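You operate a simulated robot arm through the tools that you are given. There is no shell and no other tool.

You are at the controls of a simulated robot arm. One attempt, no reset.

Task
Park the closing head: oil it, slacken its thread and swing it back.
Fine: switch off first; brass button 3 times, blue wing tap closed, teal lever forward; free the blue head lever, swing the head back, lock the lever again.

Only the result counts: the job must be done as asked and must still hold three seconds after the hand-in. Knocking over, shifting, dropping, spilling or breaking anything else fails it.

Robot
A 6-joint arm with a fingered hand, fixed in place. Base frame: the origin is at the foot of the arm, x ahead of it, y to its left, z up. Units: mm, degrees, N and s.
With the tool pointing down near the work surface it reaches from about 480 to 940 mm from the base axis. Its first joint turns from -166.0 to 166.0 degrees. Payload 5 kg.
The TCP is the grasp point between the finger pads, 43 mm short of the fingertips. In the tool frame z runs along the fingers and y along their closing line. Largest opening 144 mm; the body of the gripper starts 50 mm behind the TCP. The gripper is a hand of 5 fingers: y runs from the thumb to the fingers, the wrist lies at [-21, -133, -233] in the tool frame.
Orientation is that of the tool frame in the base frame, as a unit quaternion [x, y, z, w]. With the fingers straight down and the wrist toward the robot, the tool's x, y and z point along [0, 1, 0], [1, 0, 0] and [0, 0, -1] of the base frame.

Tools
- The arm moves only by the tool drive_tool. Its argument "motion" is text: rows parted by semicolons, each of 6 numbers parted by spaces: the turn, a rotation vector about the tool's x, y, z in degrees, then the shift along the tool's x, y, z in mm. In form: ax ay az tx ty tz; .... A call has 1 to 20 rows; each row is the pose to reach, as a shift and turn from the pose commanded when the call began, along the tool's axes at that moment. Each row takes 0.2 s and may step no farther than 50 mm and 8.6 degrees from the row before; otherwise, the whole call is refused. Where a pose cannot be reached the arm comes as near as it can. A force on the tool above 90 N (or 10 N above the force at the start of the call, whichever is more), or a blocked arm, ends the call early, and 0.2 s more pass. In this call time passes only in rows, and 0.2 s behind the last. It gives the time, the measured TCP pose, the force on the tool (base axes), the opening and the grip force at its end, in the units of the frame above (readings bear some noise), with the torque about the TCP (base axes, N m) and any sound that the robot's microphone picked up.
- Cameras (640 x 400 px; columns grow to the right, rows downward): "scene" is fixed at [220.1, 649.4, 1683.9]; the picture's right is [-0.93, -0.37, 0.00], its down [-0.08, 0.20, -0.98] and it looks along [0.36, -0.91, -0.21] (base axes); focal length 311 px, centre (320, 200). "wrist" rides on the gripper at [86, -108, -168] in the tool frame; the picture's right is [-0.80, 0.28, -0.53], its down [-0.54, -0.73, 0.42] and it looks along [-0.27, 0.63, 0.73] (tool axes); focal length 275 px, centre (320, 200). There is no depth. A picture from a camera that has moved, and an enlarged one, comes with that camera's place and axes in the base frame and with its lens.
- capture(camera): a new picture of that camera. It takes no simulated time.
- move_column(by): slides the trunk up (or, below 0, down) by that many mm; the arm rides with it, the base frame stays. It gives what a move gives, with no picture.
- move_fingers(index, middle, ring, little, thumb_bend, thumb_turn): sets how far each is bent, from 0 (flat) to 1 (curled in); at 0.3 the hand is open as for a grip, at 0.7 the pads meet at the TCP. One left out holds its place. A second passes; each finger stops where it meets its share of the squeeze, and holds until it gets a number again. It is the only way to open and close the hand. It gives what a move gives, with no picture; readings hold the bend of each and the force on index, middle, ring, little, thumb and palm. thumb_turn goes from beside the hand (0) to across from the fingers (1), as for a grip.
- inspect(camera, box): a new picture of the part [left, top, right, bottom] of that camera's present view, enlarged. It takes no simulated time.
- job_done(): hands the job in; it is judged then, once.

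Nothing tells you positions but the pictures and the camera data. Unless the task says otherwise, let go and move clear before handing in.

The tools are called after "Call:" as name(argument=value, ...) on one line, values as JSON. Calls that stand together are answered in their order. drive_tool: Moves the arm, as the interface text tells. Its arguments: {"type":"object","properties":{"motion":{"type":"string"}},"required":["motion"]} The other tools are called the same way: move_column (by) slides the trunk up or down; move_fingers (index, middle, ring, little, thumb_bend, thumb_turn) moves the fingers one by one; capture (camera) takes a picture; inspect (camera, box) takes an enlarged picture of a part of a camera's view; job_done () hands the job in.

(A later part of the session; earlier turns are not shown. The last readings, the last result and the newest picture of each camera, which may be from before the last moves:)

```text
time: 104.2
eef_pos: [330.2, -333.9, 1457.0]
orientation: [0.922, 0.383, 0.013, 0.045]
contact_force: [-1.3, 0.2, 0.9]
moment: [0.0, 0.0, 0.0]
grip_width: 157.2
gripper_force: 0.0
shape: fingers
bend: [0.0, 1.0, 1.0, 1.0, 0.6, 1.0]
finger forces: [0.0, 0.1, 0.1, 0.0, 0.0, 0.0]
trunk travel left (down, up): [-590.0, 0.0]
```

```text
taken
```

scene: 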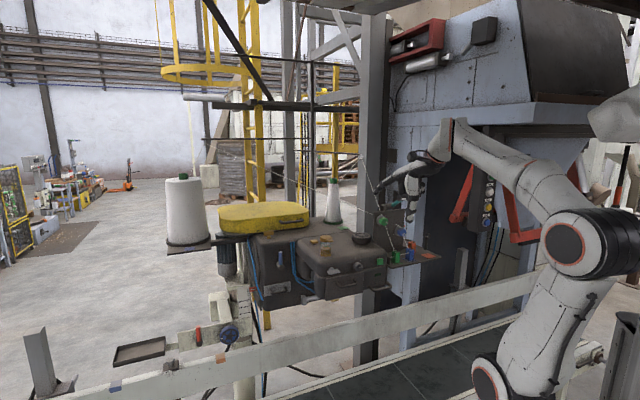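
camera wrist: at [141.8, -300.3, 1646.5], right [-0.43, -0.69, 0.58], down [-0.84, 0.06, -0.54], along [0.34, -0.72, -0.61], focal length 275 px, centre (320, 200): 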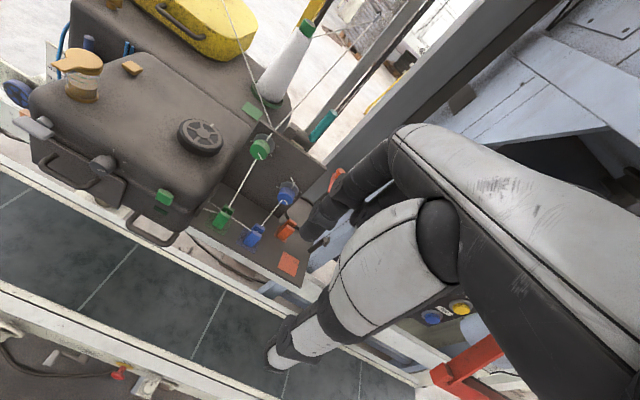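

Call:
drive_tool(motion="0.8 0 0 36 12.6 3.6; 1.5 0 0 72 25 7.3; 2.3 0 0 108 38 10.9; 3.1 0 0 144 50 14.5; 3.9 0 0 180 63 18.1; 4.6 0 0 216 75 21.8; 5.4 0 0 252 88 25.4")

Call:
capture(camera="wrist")

Call:
inspect(camera="wrist", box=[0, 0, 640, 1])

Call:
inspect(camera="scene", box=[220, 150, 400, 290])

```text
time: 105.8
eef_pos: [577.2, -219.7, 1436.6]
orientation: [0.923, 0.385, -0.005, 0.0]
contact_force: [0.9, -0.3, 0.1]
moment: [0.01, 0.02, -0.01]
grip_width: 157.2
gripper_force: 0.0
shape: fingers
bend: [0.0, 1.0, 1.0, 1.0, 0.6, 1.0]
finger forces: [0.0, 0.0, 0.0, 0.0, 0.0, 0.0]
trunk travel left (down, up): [-590.0, 0.0]
```

```text
taken
camera wrist: at [561.0, -80.5, 1603.1], right [-0.36, -0.76, 0.54], down [-0.9, 0.12, -0.42], along [0.25, -0.64, -0.73], focal length 275 px, centre (320, 200)
```

wrist: 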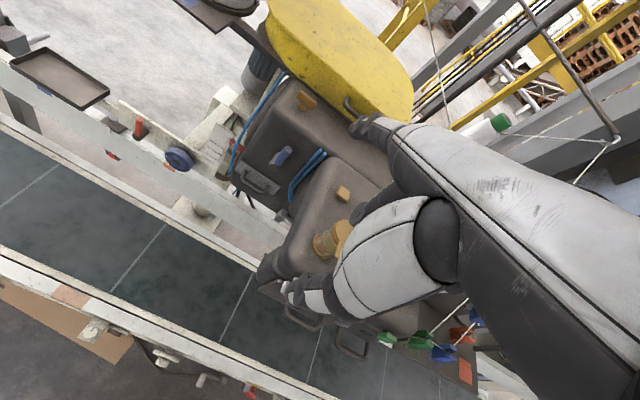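

```text
1.00 times, centred on (320, 0) of wrist (not enlarged: the box is as wide or as high as the picture)
camera zoom: at [561.0, -80.5, 1603.1], right [-0.36, -0.76, 0.54], down [-0.9, 0.12, -0.42], along [0.25, -0.64, -0.73], focal length 275 px, centre (320, 400)
```

zoom: 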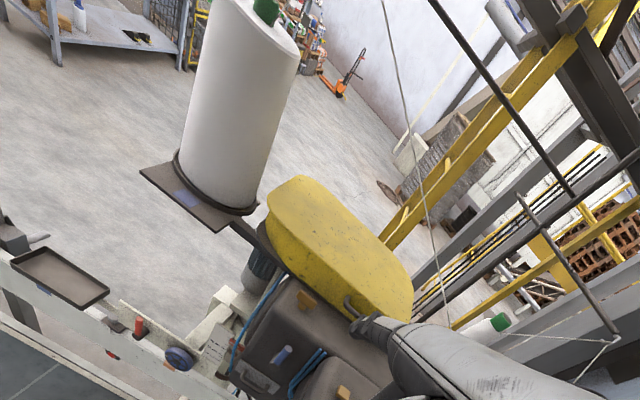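

```text
2.86 times, centred on (310, 220) of scene
camera zoom: at [220.1, 649.4, 1683.9], right [-0.93, -0.37, 0.0], down [-0.08, 0.2, -0.98], along [0.36, -0.91, -0.21], focal length 888 px, centre (349, 143)
```

zoom: 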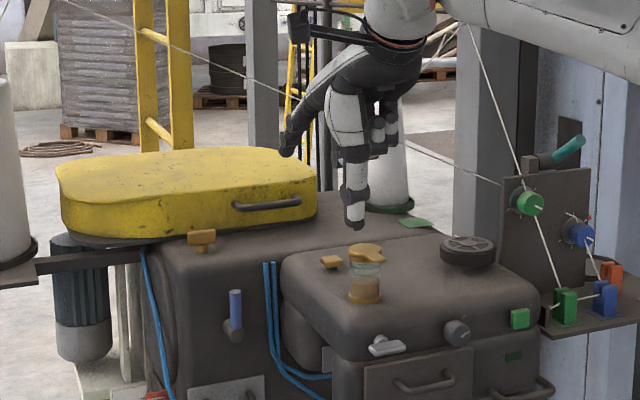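

Call:
inspect(camera="wrist", box=[230, 110, 350, 200])

Call:
inspect(camera="wrist", box=[200, 60, 400, 220])

```text
4.44 times, centred on (290, 155) of wrist
camera zoom: at [561.0, -80.5, 1603.1], right [-0.36, -0.76, 0.54], down [-0.9, 0.12, -0.42], along [0.25, -0.64, -0.73], focal length 1224 px, centre (453, 400)
```

zoom: 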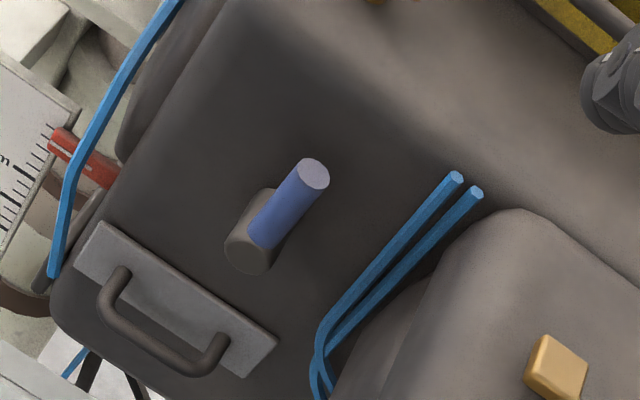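

```text
2.50 times, centred on (300, 140) of wrist
camera zoom: at [561.0, -80.5, 1603.1], right [-0.36, -0.76, 0.54], down [-0.9, 0.12, -0.42], along [0.25, -0.64, -0.73], focal length 688 px, centre (370, 350)
```

zoom: 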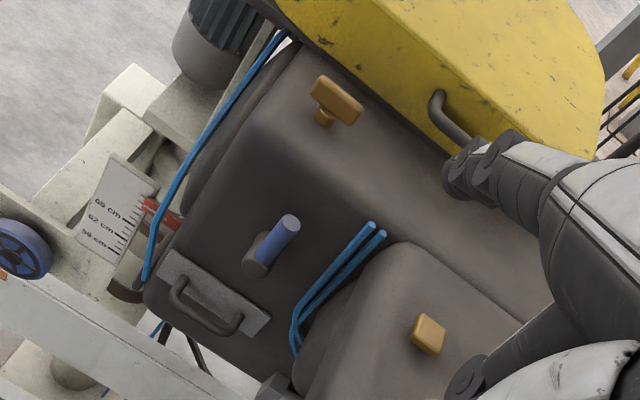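

The lever rod is confirmed at (815,-400), with hoses 50 mm to its right and the front box beyond. I'll approach from the left-front with the hand yawed 40°, starting with a staging pose.

Call:
drive_tool(motion="-3.2 -1.2 6.6 22.5 12.7 31; -6.4 -2.3 13.2 45 25.3 62; -9.6 -3.5 19.8 67.5 38 93; -12.8 -4.7 26.4 90 50.7 125; -16 -5.8 33 112.5 63.3 156; -19.2 -7 39.6 135 76 187")

Call:
capture(camera="wrist")

Call:
inspect(camera="scene", box=[200, 180, 400, 300])

```text
time: 107.2
eef_pos: [723.4, -178.6, 1248.3]
orientation: [0.983, 0.045, 0.004, 0.178]
contact_force: [0.7, 0.2, 0.0]
moment: [-0.02, 0.06, -0.04]
grip_width: 157.1
gripper_force: 0.0
shape: fingers
bend: [0.0, 1.0, 1.0, 1.0, 0.6, 1.0]
finger forces: [0.0, 0.0, 0.0, 0.0, 0.1, 0.0]
trunk travel left (down, up): [-590.0, 0.0]
```

```text
taken
camera wrist: at [795.8, -10.2, 1366.6], right [-0.78, -0.15, 0.61], down [-0.59, 0.48, -0.65], along [-0.19, -0.86, -0.46], focal length 275 px, centre (320, 200)
```

wrist: 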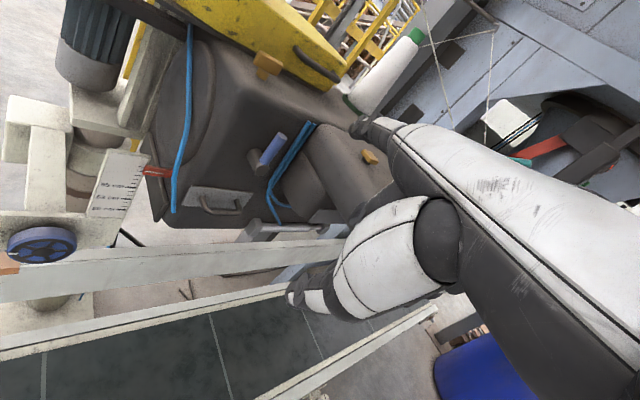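

```text
3.20 times, centred on (300, 240) of scene
camera zoom: at [220.1, 649.4, 1683.9], right [-0.93, -0.37, 0.0], down [-0.08, 0.2, -0.98], along [0.36, -0.91, -0.21], focal length 995 px, centre (384, 72)
```

zoom: 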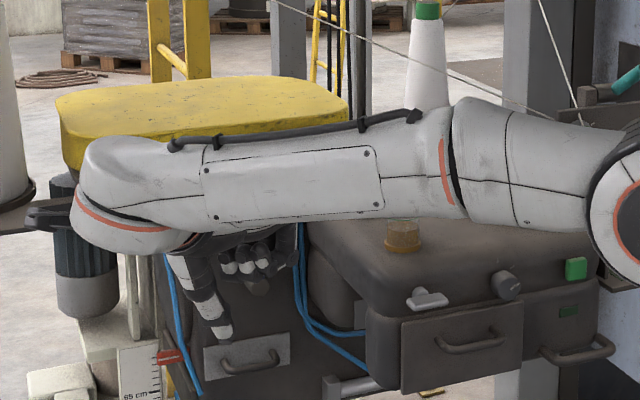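

Call:
inspect(camera="wrist", box=[200, 90, 360, 200])

Call:
inspect(camera="wrist", box=[130, 20, 330, 240])

```text
3.64 times, centred on (280, 145) of wrist
camera zoom: at [795.8, -10.2, 1366.6], right [-0.78, -0.15, 0.61], down [-0.59, 0.48, -0.65], along [-0.19, -0.86, -0.46], focal length 1001 px, centre (466, 400)
```

zoom: 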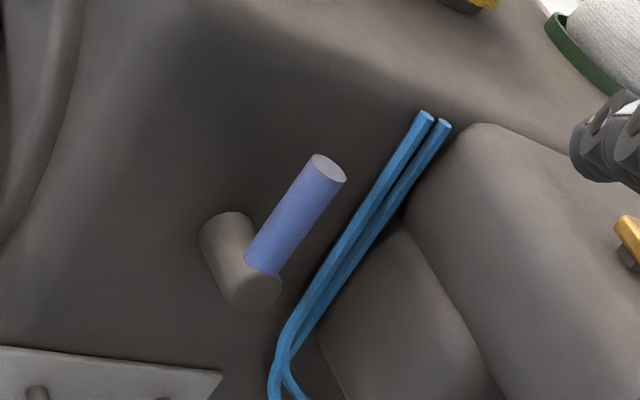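

```text
1.82 times, centred on (230, 130) of wrist
camera zoom: at [795.8, -10.2, 1366.6], right [-0.78, -0.15, 0.61], down [-0.59, 0.48, -0.65], along [-0.19, -0.86, -0.46], focal length 500 px, centre (484, 327)
```

zoom: 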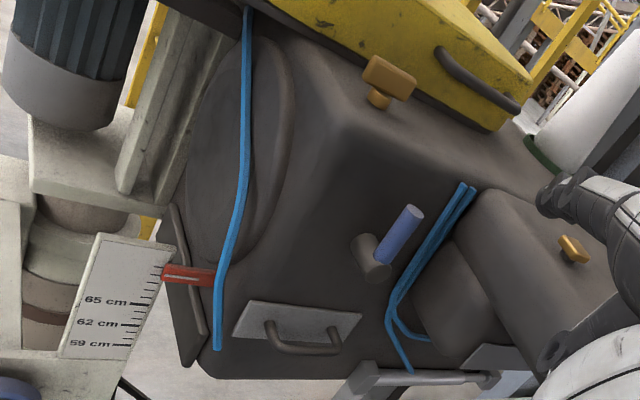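

I can now see a large round flange at the left end of the head, so the head most likely tilts about that horizontal axis. First the lever: I'll place the fingertip just left of the rod.

Call:
drive_tool(motion="0 0 0 17 7.3 34; 0 0 0 34 14.7 69; 0 0 0 51 22 103; 0 0 0 68.8 29.4 137.5")

Call:
inspect(camera="wrist", box=[270, 70, 410, 170])

Call:
capture(camera="wrist")

```text
time: 108.2
eef_pos: [796.1, -245.9, 1127.8]
orientation: [0.983, 0.045, 0.004, 0.177]
contact_force: [1.3, -0.5, 0.7]
moment: [0.01, 0.04, 0.0]
grip_width: 157.3
gripper_force: 0.1
shape: fingers
bend: [0.0, 1.0, 1.0, 1.0, 0.6, 1.0]
finger forces: [0.0, 0.1, 0.0, 0.1, 0.0, 0.0]
trunk travel left (down, up): [-590.0, 0.0]
```

```text
4.00 times, centred on (340, 120) of wrist
camera zoom: at [868.9, -78.5, 1246.6], right [-0.78, -0.15, 0.61], down [-0.59, 0.48, -0.64], along [-0.19, -0.86, -0.47], focal length 1101 px, centre (240, 520)
```

zoom: 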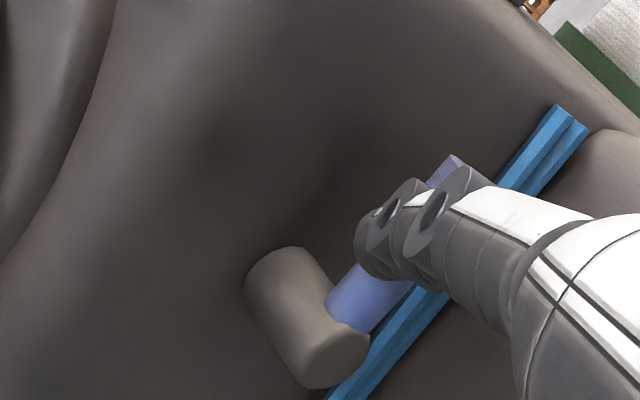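

```text
taken
camera wrist: at [868.9, -78.5, 1246.6], right [-0.78, -0.15, 0.61], down [-0.59, 0.48, -0.64], along [-0.19, -0.86, -0.47], focal length 275 px, centre (320, 200)
```

wrist: 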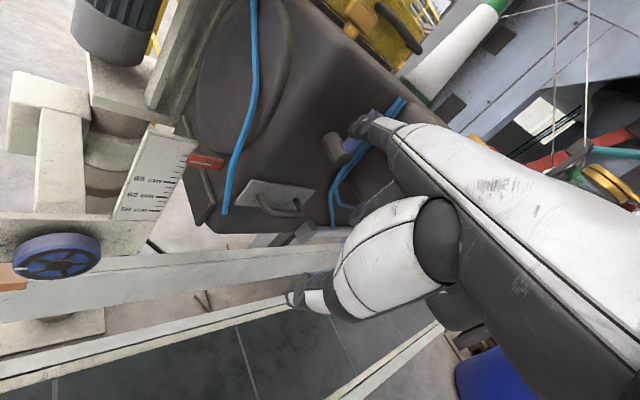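

The tip is just in front of and left of the rod. I'll slide it in alongside the rod's left side.

Call:
drive_tool(motion="0 0 0 3.1 10.7 4; 0 0 0 3.1 23.8 8.9")

Call:
inspect(camera="wrist", box=[270, 70, 410, 170])

```text
time: 108.8
eef_pos: [802.5, -269.3, 1130.4]
orientation: [0.983, 0.045, 0.004, 0.177]
contact_force: [1.2, 2.4, 0.2]
moment: [-0.15, 0.08, 0.18]
grip_width: 156.5
gripper_force: 0.8
shape: fingers
bend: [0.0, 1.0, 1.0, 1.0, 0.6, 1.0]
finger forces: [1.9, 0.0, 0.1, 0.0, 0.1, 0.1]
trunk travel left (down, up): [-590.0, 0.0]
```

```text
4.00 times, centred on (340, 120) of wrist
camera zoom: at [873.5, -103.2, 1248.7], right [-0.78, -0.15, 0.61], down [-0.59, 0.48, -0.65], along [-0.19, -0.86, -0.47], focal length 1101 px, centre (240, 520)
```

zoom: 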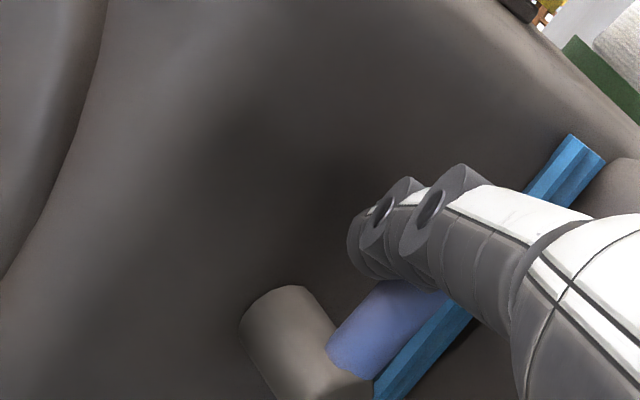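

There is light contact on the rod's left side. I'll push right gently and watch whether it turns.

Call:
drive_tool(motion="0 0 0 -3.9 3 1.2; 0 0 0 -7.7 6 2.3; 0 0 0 -11.5 9 3.5")

Call:
inspect(camera="wrist", box=[270, 70, 410, 170])

```text
time: 109.6
eef_pos: [792.2, -278.9, 1130.7]
orientation: [0.983, 0.046, 0.005, 0.179]
contact_force: [8.6, 10.4, 1.3]
moment: [-0.77, 0.46, 1.47]
grip_width: 156.5
gripper_force: 6.2
shape: fingers
bend: [0.0, 1.0, 1.0, 1.0, 0.6, 1.0]
finger forces: [11.2, 0.1, 0.0, 0.1, 0.0, 0.1]
trunk travel left (down, up): [-590.0, 0.0]
```

```text
4.00 times, centred on (340, 120) of wrist
camera zoom: at [863.6, -113.1, 1248.1], right [-0.78, -0.15, 0.61], down [-0.6, 0.48, -0.65], along [-0.19, -0.86, -0.46], focal length 1101 px, centre (240, 520)
```

zoom: 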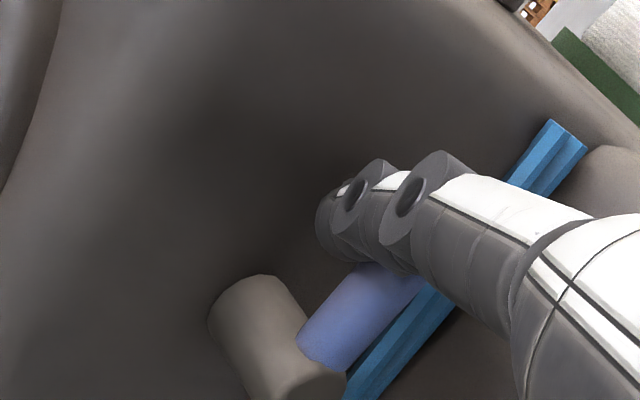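

The rod resists to the right (13 N, no movement), so it must free to the left. I'll withdraw along the finger, then roll the hand so that the straight index can work from the rod's right side.

Call:
drive_tool(motion="0 0 0 2 -28 -10.5; 0 0 0 2 -56 -21; 0 0 0 -19 -80 -30; 0 0 0 -41 -104 -38; 0 0 0 -64 -122 -60; 0 0 0 -64 -118 -75")

Call:
inspect(camera="wrist", box=[200, 90, 400, 220])

```text
time: 111.0
eef_pos: [712.1, -151.5, 1157.7]
orientation: [0.983, 0.045, 0.004, 0.177]
contact_force: [0.5, -0.1, 0.1]
moment: [0.02, -0.02, 0.02]
grip_width: 157.2
gripper_force: 0.0
shape: fingers
bend: [0.0, 1.0, 1.0, 1.0, 0.6, 1.0]
finger forces: [0.0, 0.1, 0.0, 0.1, 0.1, 0.1]
trunk travel left (down, up): [-590.0, 0.0]
```

```text
3.08 times, centred on (300, 155) of wrist
camera zoom: at [784.5, 15.1, 1276.1], right [-0.78, -0.15, 0.61], down [-0.59, 0.48, -0.64], along [-0.19, -0.86, -0.47], focal length 847 px, centre (382, 338)
```

zoom: 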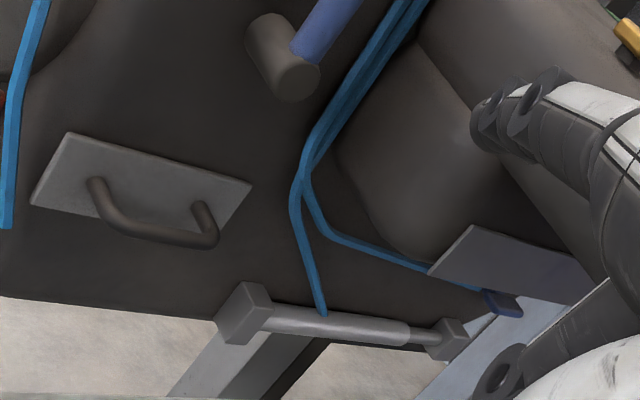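

Call:
drive_tool(motion="0.4 7.85 2.5 0 0 0; 0.8 15.7 5 0 0 0; 1.2 23.5 7.5 0 0 0; 1.6 31.4 10 0 0 0; 2 39.2 12.5 0 0 0; 2.4 47.1 15.1 0 0 0; 2.8 54.9 17.6 0 0 0; 3.2 62.8 20.1 0 0 0; 3.6 70.6 22.6 0 0 0; 4 78.5 25.1 0 0 0; 4.4 86.3 27.6 0 0 0")

Call:
capture(camera="wrist")

Call:
inspect(camera="scene", box=[200, 200, 400, 320])

```text
time: 113.4
eef_pos: [713.8, -150.8, 1159.9]
orientation: [0.883, -0.022, 0.454, 0.116]
contact_force: [0.7, 0.0, -0.6]
moment: [-0.03, -0.02, -0.02]
grip_width: 157.0
gripper_force: 0.1
shape: fingers
bend: [0.0, 1.0, 1.0, 1.0, 0.6, 1.0]
finger forces: [0.0, 0.0, 0.0, 0.0, 0.0, 0.0]
out of reach, approached as far as the arm can: row 7, 8, 9, 10, 11
trunk travel left (down, up): [-590.0, 0.0]
```

```text
taken
camera wrist: at [646.7, -3.2, 1303.0], right [-0.93, -0.21, -0.29], down [0.12, 0.57, -0.81], along [0.34, -0.79, -0.51], focal length 275 px, centre (320, 200)
```

wrist: 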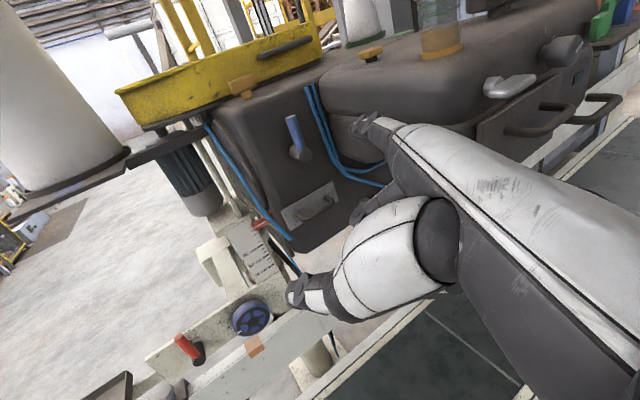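

```text
3.20 times, centred on (300, 260) of scene
camera zoom: at [220.1, 649.4, 1683.9], right [-0.93, -0.37, 0.0], down [-0.08, 0.2, -0.98], along [0.36, -0.91, -0.21], focal length 995 px, centre (384, 8)
```

zoom: 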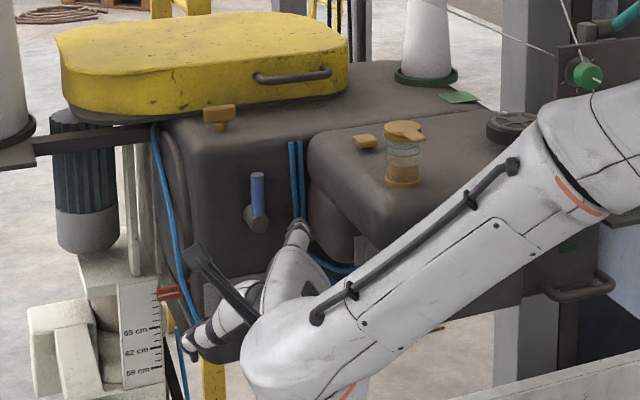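

The wrist could roll only partly, but that is enough: the index now points forward with the palm facing left and down. I'll bring the fingertip toward the gap between the rod and the hoses.

Call:
drive_tool(motion="0 0 0 3.7 24.7 17.7; 0 0 0 7.5 49.5 35.3; 0 0 0 11.2 74.2 53")

Call:
capture(camera="wrist")

Call:
inspect(camera="wrist", box=[280, 60, 440, 170])

Call:
inspect(camera="scene", box=[230, 220, 350, 300])

```text
time: 114.2
eef_pos: [754.5, -234.5, 1156.5]
orientation: [0.885, -0.024, 0.45, 0.116]
contact_force: [0.9, 0.6, 0.4]
moment: [0.0, 0.01, 0.02]
grip_width: 157.0
gripper_force: 0.1
shape: fingers
bend: [0.0, 1.0, 1.0, 1.0, 0.6, 1.0]
finger forces: [0.0, 0.0, 0.1, 0.0, 0.0, 0.0]
out of reach, approached as far as the arm can: row 2, 3
trunk travel left (down, up): [-590.0, 0.0]
```

```text
taken
camera wrist: at [689.4, -86.3, 1300.1], right [-0.94, -0.21, -0.28], down [0.12, 0.58, -0.81], along [0.33, -0.79, -0.51], focal length 275 px, centre (320, 200)
```

wrist: 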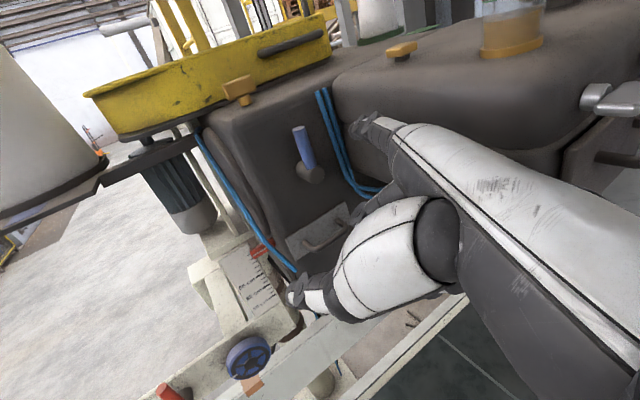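

```text
3.64 times, centred on (360, 115) of wrist
camera zoom: at [689.4, -86.3, 1300.1], right [-0.94, -0.21, -0.28], down [0.12, 0.58, -0.81], along [0.33, -0.79, -0.51], focal length 1001 px, centre (174, 509)
```

zoom: 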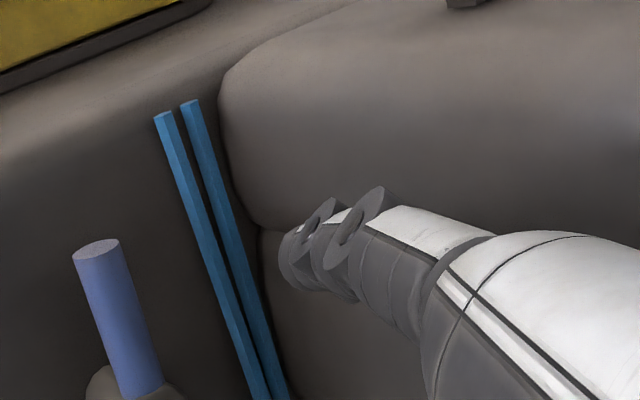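

```text
5.00 times, centred on (290, 260) of scene
camera zoom: at [220.1, 649.4, 1683.9], right [-0.93, -0.37, 0.0], down [-0.08, 0.2, -0.98], along [0.36, -0.91, -0.21], focal length 1554 px, centre (470, -100)
```

zoom: 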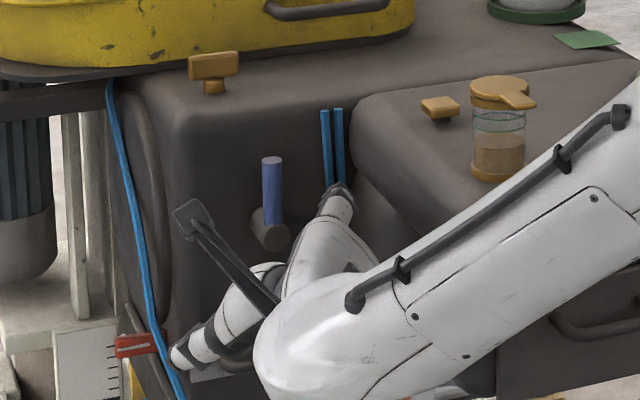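

Call:
drive_tool(motion="0 0 0 7 15.5 22.6; 0 0 0 14 31 45.2")

Call:
inspect(camera="wrist", box=[260, 60, 420, 170])

Call:
inspect(camera="scene", box=[240, 230, 320, 290])

```text
time: 114.8
eef_pos: [797.1, -273.8, 1149.0]
orientation: [0.883, -0.021, 0.455, 0.116]
contact_force: [-0.4, 0.4, 0.2]
moment: [0.03, -0.04, 0.01]
grip_width: 157.4
gripper_force: 0.1
shape: fingers
bend: [0.0, 1.0, 1.0, 1.0, 0.6, 1.0]
finger forces: [0.1, 0.0, 0.1, 0.0, 0.0, 0.1]
trunk travel left (down, up): [-590.0, 0.0]
```

```text
3.64 times, centred on (340, 115) of wrist
camera zoom: at [728.8, -126.5, 1291.7], right [-0.93, -0.21, -0.29], down [0.12, 0.58, -0.81], along [0.34, -0.79, -0.51], focal length 1001 px, centre (247, 509)
```

zoom: 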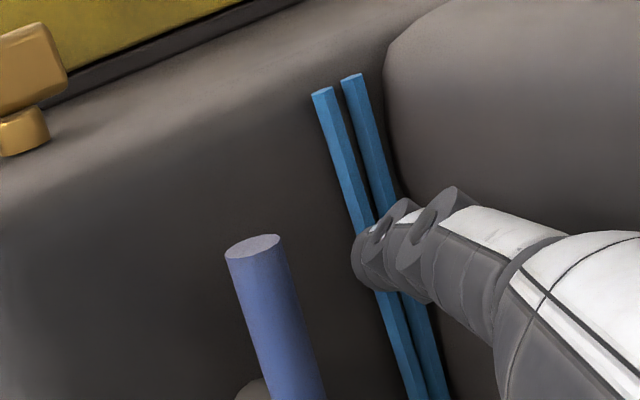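

```text
6.67 times, centred on (280, 260) of scene
camera zoom: at [220.1, 649.4, 1683.9], right [-0.93, -0.37, 0.0], down [-0.08, 0.2, -0.98], along [0.36, -0.91, -0.21], focal length 2072 px, centre (587, -200)
```

zoom: 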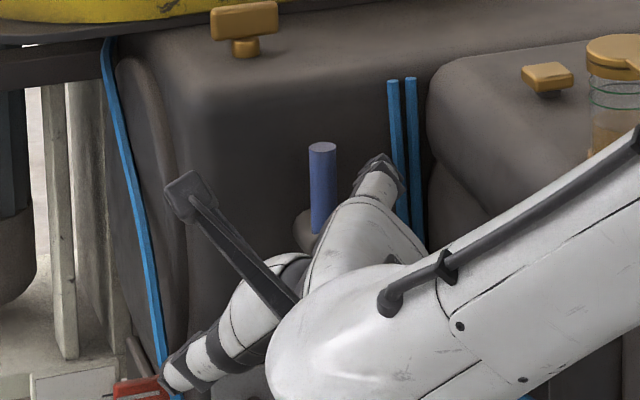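

The fingertip is right of the rod. I'll go the last 27 mm in.

Call:
drive_tool(motion="0 0 0 3.5 7.5 10.8; 0 0 0 6.9 15.1 21.7")

Call:
inspect(camera="wrist", box=[260, 80, 420, 190])

```text
time: 115.4
eef_pos: [816.5, -292.5, 1145.7]
orientation: [0.883, -0.022, 0.455, 0.115]
contact_force: [0.7, 0.2, 0.3]
moment: [0.01, 0.0, 0.01]
grip_width: 157.1
gripper_force: 0.0
shape: fingers
bend: [0.0, 1.0, 1.0, 1.0, 0.6, 1.0]
finger forces: [0.0, 0.0, 0.0, 0.1, 0.1, 0.0]
trunk travel left (down, up): [-590.0, 0.0]
```

```text
3.64 times, centred on (340, 135) of wrist
camera zoom: at [748.0, -144.9, 1288.9], right [-0.93, -0.21, -0.29], down [0.12, 0.57, -0.81], along [0.34, -0.79, -0.51], focal length 1001 px, centre (247, 436)
```

zoom: 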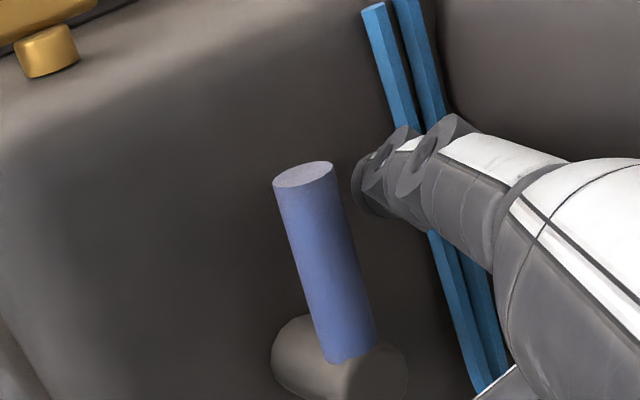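

The finger is right beside the rod. I'll lower slightly and push left.

Call:
drive_tool(motion="0 0 0 -6.4 -1.5 4.5; 0 0 0 -2.7 -7.8 7.7; 0 0 0 0 -12.5 10.1; 0 0 0 2.8 -17.3 12.5")

Call:
inspect(camera="wrist", box=[260, 80, 420, 190])

```text
time: 116.4
eef_pos: [829.3, -276.4, 1137.5]
orientation: [0.883, -0.022, 0.455, 0.116]
contact_force: [-0.8, -1.2, -0.6]
moment: [0.04, -0.06, -0.08]
grip_width: 158.9
gripper_force: 1.0
shape: fingers
bend: [0.0, 1.0, 1.0, 1.0, 0.6, 1.0]
finger forces: [1.6, 0.0, 0.0, 0.0, 0.1, 0.0]
trunk travel left (down, up): [-590.0, 0.0]
```

```text
3.64 times, centred on (340, 135) of wrist
camera zoom: at [761.7, -128.7, 1281.0], right [-0.93, -0.21, -0.29], down [0.12, 0.57, -0.81], along [0.34, -0.79, -0.51], focal length 1001 px, centre (247, 436)
```

zoom: 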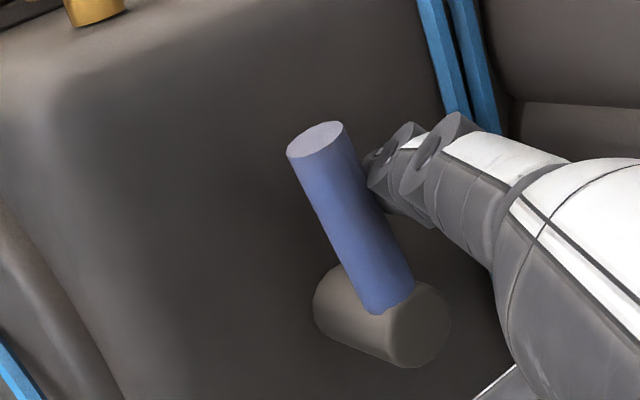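

The lever turns left easily. I'll keep pushing along its arc.

Call:
drive_tool(motion="0 0 0 3.5 -9 5.5; 0 0 0 7 -18 11; 0 0 0 6 -25.5 17.6; 0 0 0 4.8 -33 24.2")

Call:
inspect(camera="wrist", box=[260, 80, 420, 190])

Call:
inspect(camera="scene", box=[220, 220, 320, 290])

```text
time: 117.4
eef_pos: [855.8, -249.5, 1122.8]
orientation: [0.883, -0.021, 0.455, 0.114]
contact_force: [-1.0, -1.0, 1.1]
moment: [-0.1, -0.01, -0.13]
grip_width: 159.6
gripper_force: 0.4
shape: fingers
bend: [0.0, 1.0, 1.0, 1.0, 0.6, 1.0]
finger forces: [1.5, 0.0, 0.0, 0.0, 0.1, 0.0]
trunk travel left (down, up): [-590.0, 0.0]
```

```text
3.64 times, centred on (340, 135) of wrist
camera zoom: at [788.6, -101.1, 1266.4], right [-0.93, -0.21, -0.29], down [0.12, 0.57, -0.81], along [0.34, -0.79, -0.51], focal length 1001 px, centre (247, 436)
```

zoom: 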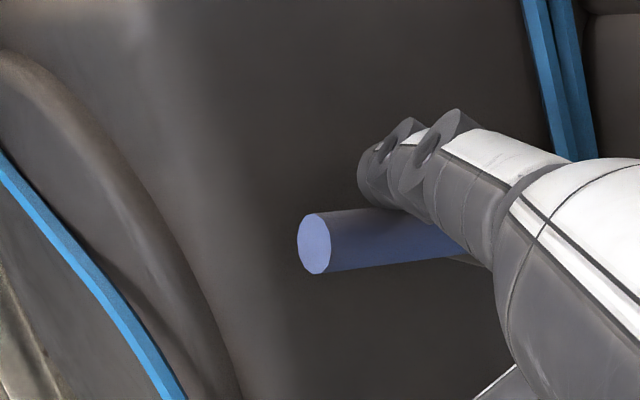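

```text
5.71 times, centred on (270, 255) of scene
camera zoom: at [220.1, 649.4, 1683.9], right [-0.93, -0.37, 0.0], down [-0.08, 0.2, -0.98], along [0.36, -0.91, -0.21], focal length 1776 px, centre (606, -114)
```

zoom: 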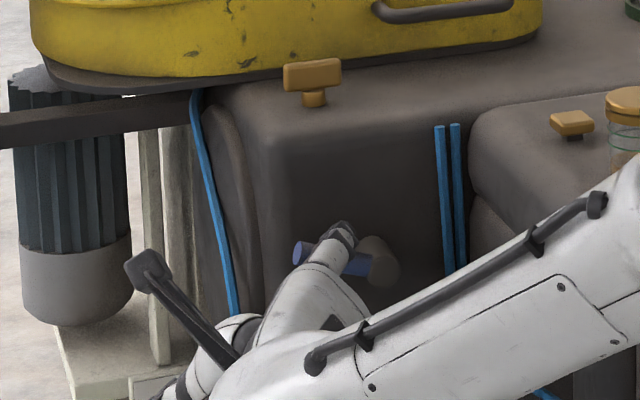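

The lever is roughly 60–80° over and still free. I'll push it down to its stop.

Call:
drive_tool(motion="0 0 0 -4 -6 7; 0 0 0 -9 -9 12; 0 0 0 -14 -11 16")

Call:
inspect(camera="wrist", box=[260, 80, 420, 190])

Call:
inspect(camera="scene", box=[220, 220, 320, 290])

```text
time: 118.2
eef_pos: [861.9, -242.8, 1103.7]
orientation: [0.882, -0.02, 0.457, 0.115]
contact_force: [-1.8, -0.7, 14.3]
moment: [-1.81, 0.25, -0.17]
grip_width: 172.5
gripper_force: 7.0
shape: fingers
bend: [0.0, 1.0, 1.0, 1.0, 0.6, 1.0]
finger forces: [14.0, 0.1, 0.0, 0.0, 0.1, 0.0]
trunk travel left (down, up): [-590.0, 0.0]
```

```text
3.64 times, centred on (340, 135) of wrist
camera zoom: at [793.5, -94.8, 1246.1], right [-0.93, -0.21, -0.3], down [0.13, 0.57, -0.81], along [0.34, -0.79, -0.51], focal length 1001 px, centre (247, 436)
```

zoom: 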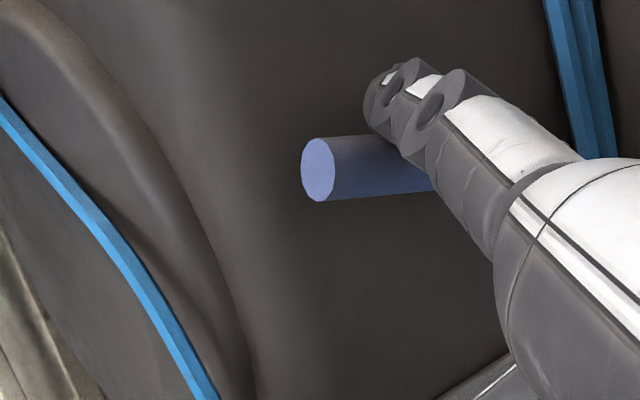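

```text
5.71 times, centred on (270, 255) of scene
camera zoom: at [220.1, 649.4, 1683.9], right [-0.93, -0.37, 0.0], down [-0.08, 0.2, -0.98], along [0.36, -0.91, -0.21], focal length 1776 px, centre (606, -114)
```

zoom: 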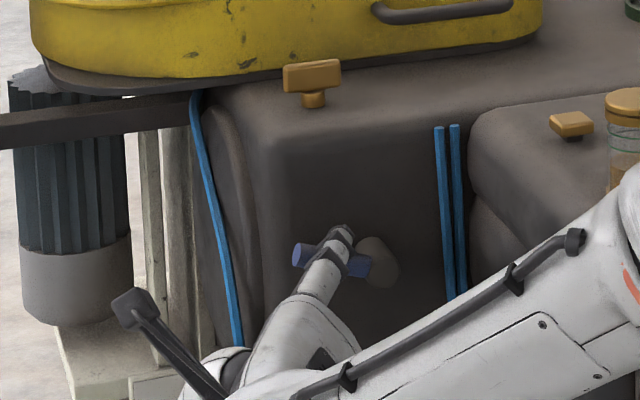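

The lever has reached its free stop on the left (force rising). I'll lift off, withdraw, and look at how the head is mounted before swinging it.

Call:
drive_tool(motion="0 0 0 10 2 -8; 0 0 0 6 -14 -27; 0 0 0 -3 -34 -55; 0 0 0 -14 -57 -88")

Call:
capture(camera="wrist")

Call:
inspect(camera="wrist", box=[130, 40, 370, 240])

Call:
inspect(camera="scene", box=[200, 210, 320, 300])

```text
time: 119.2
eef_pos: [792.3, -170.4, 1127.2]
orientation: [0.883, -0.021, 0.455, 0.116]
contact_force: [-0.4, 0.0, 0.0]
moment: [0.0, 0.01, 0.03]
grip_width: 157.2
gripper_force: 0.1
shape: fingers
bend: [0.0, 1.0, 1.0, 1.0, 0.6, 1.0]
finger forces: [0.0, 0.0, 0.1, 0.0, 0.1, 0.0]
trunk travel left (down, up): [-590.0, 0.0]
```

```text
taken
camera wrist: at [724.8, -22.3, 1270.5], right [-0.93, -0.21, -0.29], down [0.12, 0.57, -0.81], along [0.34, -0.79, -0.51], focal length 275 px, centre (320, 200)
```

wrist: 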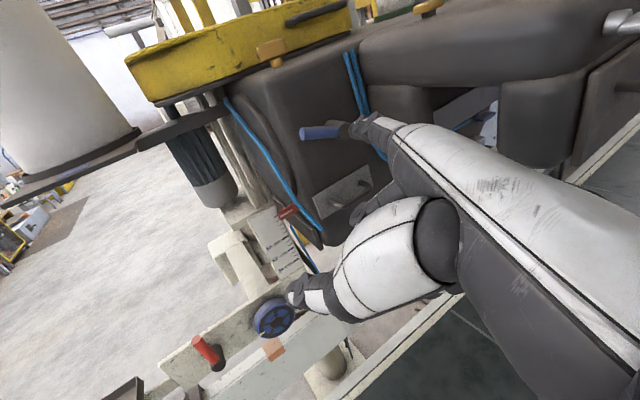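

```text
2.00 times, centred on (250, 140) of wrist
camera zoom: at [724.8, -22.3, 1270.5], right [-0.93, -0.21, -0.29], down [0.12, 0.57, -0.81], along [0.34, -0.79, -0.51], focal length 551 px, centre (460, 320)
```

zoom: 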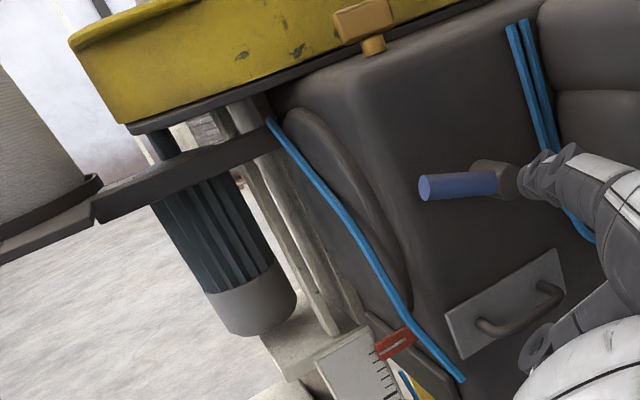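

```text
4.44 times, centred on (260, 255) of scene
camera zoom: at [220.1, 649.4, 1683.9], right [-0.93, -0.37, 0.0], down [-0.08, 0.2, -0.98], along [0.36, -0.91, -0.21], focal length 1381 px, centre (587, -44)
```

zoom: 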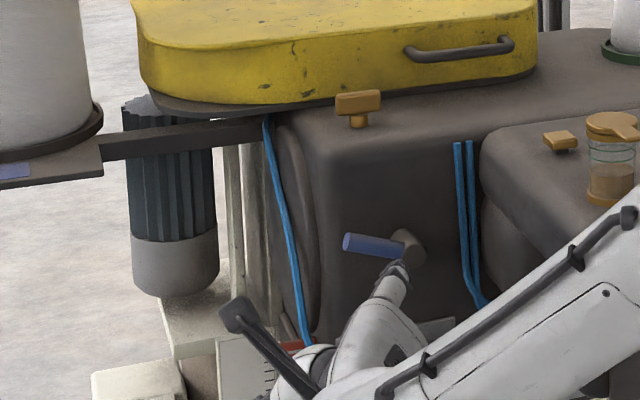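

The lever now points left, so the head should be free. I'll bring the hand back to a plain forward-facing pose in front of the head to try the swing.

Call:
drive_tool(motion="3.8 -5.1 -4.9 1.8 5.4 -30; 7.6 -10.2 -9.8 3.6 10.7 -60; 11.5 -15.3 -14.6 5.3 16.1 -90; 15.3 -20.4 -19.5 7.1 21.4 -120; 19.1 -25.6 -24.4 8.9 26.8 -150; 22.9 -30.7 -29.3 10.7 32.1 -180; 26.8 -35.8 -34.1 12.4 37.5 -210; 30.6 -40.9 -39 14.2 42.8 -240; 34.4 -46 -43.9 16 48.2 -269.5")

Call:
capture(camera="wrist")

Call:
capture(camera="scene")

```text
time: 121.2
eef_pos: [580.0, -158.0, 1302.6]
orientation: [0.924, 0.382, 0.0, 0.001]
contact_force: [-0.4, -0.1, -0.3]
moment: [-0.02, -0.01, 0.0]
grip_width: 157.0
gripper_force: 0.0
shape: fingers
bend: [0.0, 1.0, 1.0, 1.0, 0.6, 1.0]
finger forces: [0.1, 0.0, 0.1, 0.0, 0.1, 0.0]
trunk travel left (down, up): [-590.0, 0.0]
```

```text
taken
camera wrist: at [563.1, -20.5, 1468.9], right [-0.36, -0.76, 0.53], down [-0.9, 0.13, -0.42], along [0.26, -0.63, -0.73], focal length 275 px, centre (320, 200)
```

wrist: 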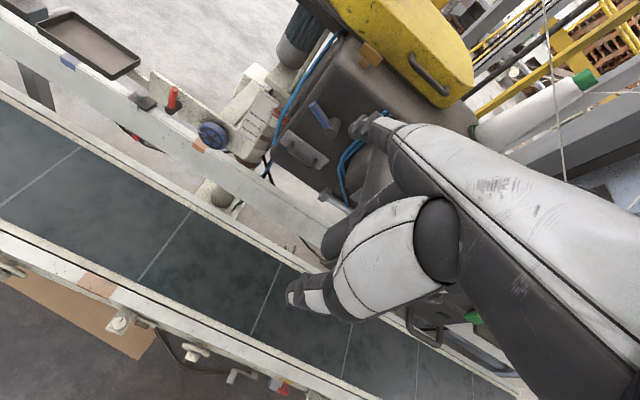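

```text
taken
```

scene: 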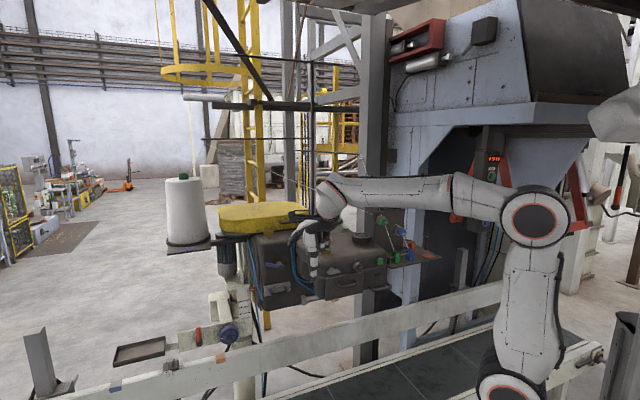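

Call:
drive_tool(motion="0 0 0 -37 -20 0; 0 0 0 -74 -40 0; 0 0 0 -111 -60 0; 0 0 0 -148 -80 0; 0 0 0 -185 -82 0; 0 0 0 -222 -82 0; 0 0 0 -259 -82 0; 0 0 0 -293 -82 0; 0 0 0 -293 -82 33; 0 0 0 -293 -82 66; 0 0 0 -293 -82 95")

Call:
inspect(camera="wrist", box=[240, 40, 440, 180])

Call:
inspect(camera="scene", box=[300, 200, 460, 310])

```text
time: 122.7
eef_pos: [415.6, -184.7, 1291.0]
orientation: [0.873, 0.487, -0.005, -0.01]
contact_force: [-0.5, -0.7, -0.2]
moment: [-0.02, 0.02, 0.0]
grip_width: 157.3
gripper_force: 0.1
shape: fingers
bend: [0.0, 1.0, 1.0, 1.0, 0.6, 1.0]
finger forces: [0.0, 0.0, 0.0, 0.0, 0.0, 0.1]
trunk travel left (down, up): [-590.0, 0.0]
stopped in row 7: the arm was blocked; the commanded pose is now the measured one
```

```text
2.86 times, centred on (340, 110) of wrist
camera zoom: at [371.9, -57.4, 1461.4], right [-0.17, -0.83, 0.53], down [-0.91, -0.08, -0.41], along [0.38, -0.55, -0.75], focal length 786 px, centre (263, 457)
```

zoom: 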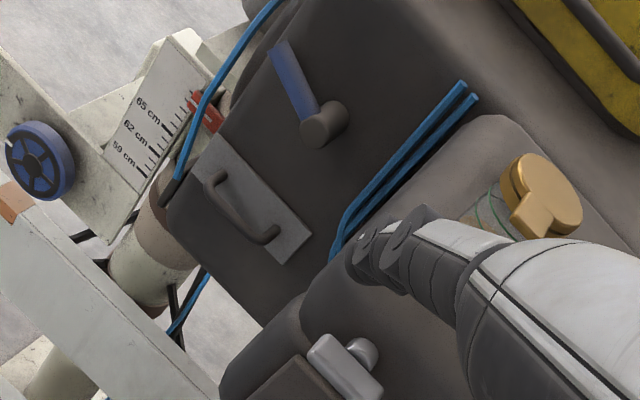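

```text
3.64 times, centred on (380, 255) of scene
camera zoom: at [220.1, 649.4, 1683.9], right [-0.93, -0.37, 0.0], down [-0.08, 0.2, -0.98], along [0.36, -0.91, -0.21], focal length 1130 px, centre (102, 0)
```

zoom: 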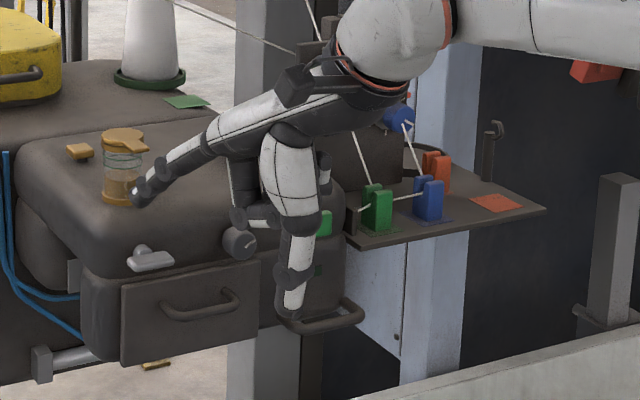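

The arm hit its folding limit with the wrist too near the base. I'll rise and go around on a wider radius.

Call:
drive_tool(motion="0 0 3 0 0 -40; 0 0 6 0 0 -79; 0 0 9.5 -8 34 -79; 0 0 13.3 -16 68 -79; 0 0 13.3 -54.5 59 -79; 0 0 13.3 -93 50 -79; 0 0 13.3 -131.5 41 -79; 0 0 13.3 -170 32 -79")

Call:
inspect(camera="scene", box=[300, 180, 460, 290])

```text
time: 124.5
eef_pos: [351.8, -348.4, 1369.9]
orientation: [0.924, 0.382, -0.007, -0.009]
contact_force: [0.4, 0.3, -0.2]
moment: [0.02, 0.0, 0.0]
grip_width: 156.9
gripper_force: 0.1
shape: fingers
bend: [0.0, 1.0, 1.0, 1.0, 0.6, 1.0]
finger forces: [0.1, 0.1, 0.0, 0.1, 0.0, 0.0]
trunk travel left (down, up): [-590.0, 0.0]
```

```text
3.64 times, centred on (380, 235) of scene
camera zoom: at [220.1, 649.4, 1683.9], right [-0.93, -0.37, 0.0], down [-0.08, 0.2, -0.98], along [0.36, -0.91, -0.21], focal length 1130 px, centre (102, 73)
```

zoom: 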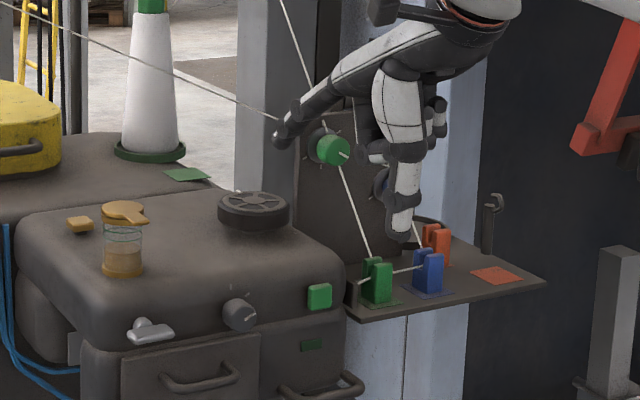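

Call:
drive_tool(motion="3.5 0 0 1 -10 31; 7 0 0 2 -20 62; 10.5 0 0 2 -26 94; 14 0 0 2 -31 125")

Call:
inspect(camera="scene", box=[330, 220, 410, 280])

Call:
inspect(camera="wrist", box=[260, 60, 420, 170])

```text
time: 125.5
eef_pos: [331.5, -324.8, 1243.9]
orientation: [0.916, 0.378, -0.054, -0.121]
contact_force: [-0.9, -0.2, 0.0]
moment: [0.0, 0.04, 0.01]
grip_width: 157.2
gripper_force: 0.0
shape: fingers
bend: [0.0, 1.0, 1.0, 1.0, 0.6, 1.0]
finger forces: [0.0, 0.0, 0.0, 0.0, 0.0, 0.0]
trunk travel left (down, up): [-590.0, 0.0]
```

```text
6.67 times, centred on (370, 250) of scene
camera zoom: at [220.1, 649.4, 1683.9], right [-0.93, -0.37, 0.0], down [-0.08, 0.2, -0.98], along [0.36, -0.91, -0.21], focal length 2072 px, centre (-13, -133)
```

zoom: 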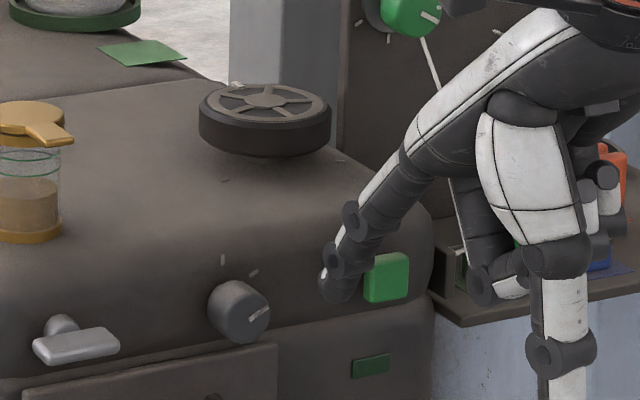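

```text
3.64 times, centred on (340, 115) of wrist
camera zoom: at [350.6, -221.0, 1434.4], right [-0.27, -0.85, 0.44], down [-0.96, 0.19, -0.21], along [0.1, -0.48, -0.87], focal length 1001 px, centre (247, 509)
```

zoom: 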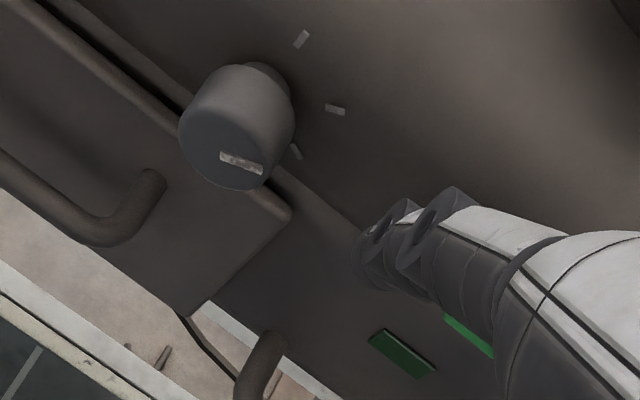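

The fingertip is in front of plain panel between the knob and the green button. I'll push gently backward and watch for the head's response.

Call:
drive_tool(motion="0 0 0 0 9.7 -2.6; 0 0 0 0 19.3 -5.2; 0 0 0 0 24 -6.5")

Call:
inspect(camera="scene", box=[330, 220, 410, 280])

```text
time: 126.2
eef_pos: [348.6, -340.7, 1246.4]
orientation: [0.916, 0.378, -0.053, -0.122]
contact_force: [-2.2, 2.8, 0.7]
moment: [-0.03, -0.03, 0.03]
grip_width: 154.5
gripper_force: 2.1
shape: fingers
bend: [0.01, 1.0, 1.0, 1.0, 0.6, 1.0]
finger forces: [3.2, 0.0, 0.0, 0.1, 0.0, 0.0]
trunk travel left (down, up): [-590.0, 0.0]
```

```text
6.67 times, centred on (370, 250) of scene
camera zoom: at [220.1, 649.4, 1683.9], right [-0.93, -0.37, 0.0], down [-0.08, 0.2, -0.98], along [0.36, -0.91, -0.21], focal length 2072 px, centre (-13, -133)
```

zoom: 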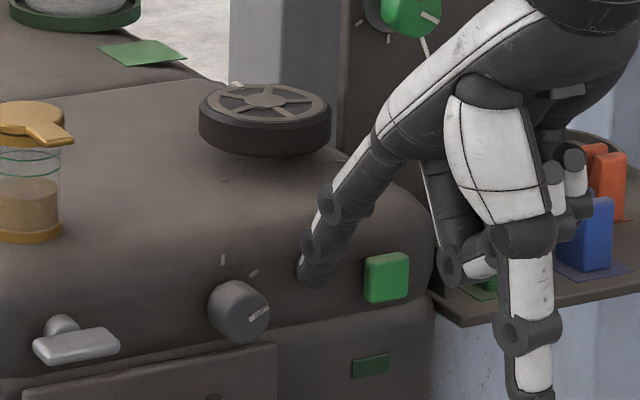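

Contact at about 3.5 N. I'll push a bit more and compare the head's position.

Call:
drive_tool(motion="0 0 0 0 4.8 -1.3; 0 0 0 0 9.7 -2.6; 0 0 0 0 14.5 -3.9")

Call:
inspect(camera="scene", box=[330, 220, 410, 280])

```text
time: 127.0
eef_pos: [359.7, -352.1, 1246.4]
orientation: [0.917, 0.377, -0.053, -0.121]
contact_force: [-4.1, 2.1, -0.6]
moment: [0.11, 0.26, -0.23]
grip_width: 149.8
gripper_force: 2.5
shape: fingers
bend: [0.02, 1.0, 1.0, 1.0, 0.6, 1.0]
finger forces: [5.1, 0.0, 0.0, 0.1, 0.0, 0.1]
trunk travel left (down, up): [-590.0, 0.0]
```

```text
6.67 times, centred on (370, 250) of scene
camera zoom: at [220.1, 649.4, 1683.9], right [-0.93, -0.37, 0.0], down [-0.08, 0.2, -0.98], along [0.36, -0.91, -0.21], focal length 2072 px, centre (-13, -133)
```

zoom: 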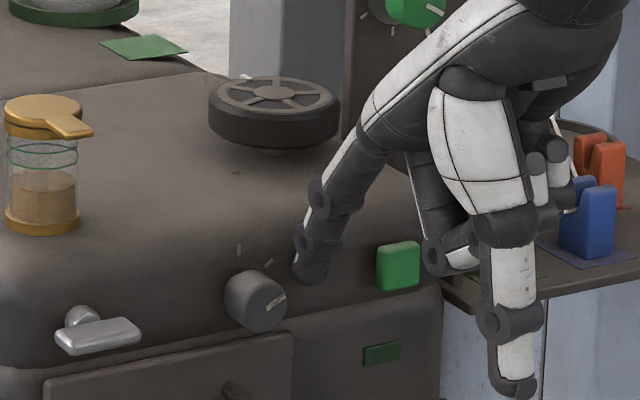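

The head is moving with only about 5 N. I'll compare a wider view to understand what swings and about which axis.

Call:
inspect(camera="scene", box=[200, 160, 460, 320])

Call:
inspect(camera="scene", box=[280, 180, 440, 290])

Call:
capture(camera="wrist")

```text
2.46 times, centred on (330, 240) of scene
camera zoom: at [220.1, 649.4, 1683.9], right [-0.93, -0.37, 0.0], down [-0.08, 0.2, -0.98], along [0.36, -0.91, -0.21], focal length 765 px, centre (295, 102)
```

zoom: 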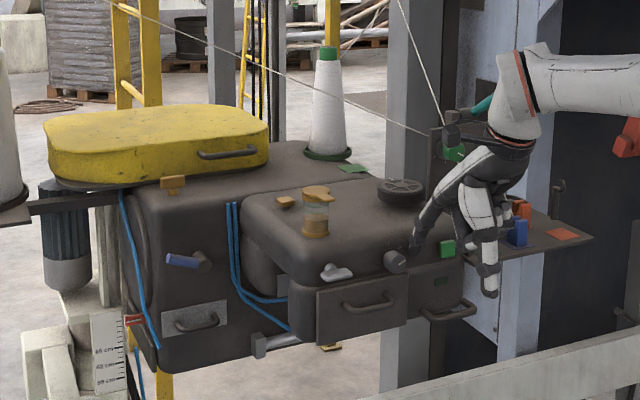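

```text
3.64 times, centred on (360, 235) of scene
camera zoom: at [220.1, 649.4, 1683.9], right [-0.93, -0.37, 0.0], down [-0.08, 0.2, -0.98], along [0.36, -0.91, -0.21], focal length 1130 px, centre (174, 73)
```

zoom: 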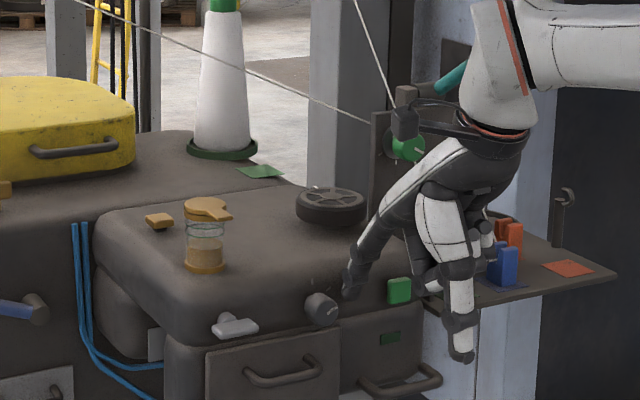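

```text
taken
camera wrist: at [378.2, -248.1, 1435.2], right [-0.27, -0.85, 0.44], down [-0.96, 0.19, -0.22], along [0.1, -0.48, -0.87], focal length 275 px, centre (320, 200)
```

wrist: 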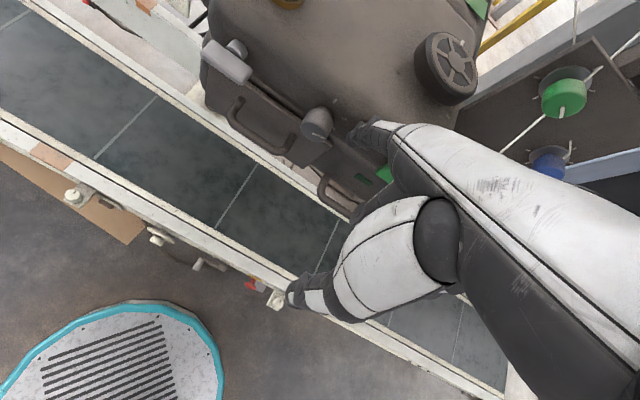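

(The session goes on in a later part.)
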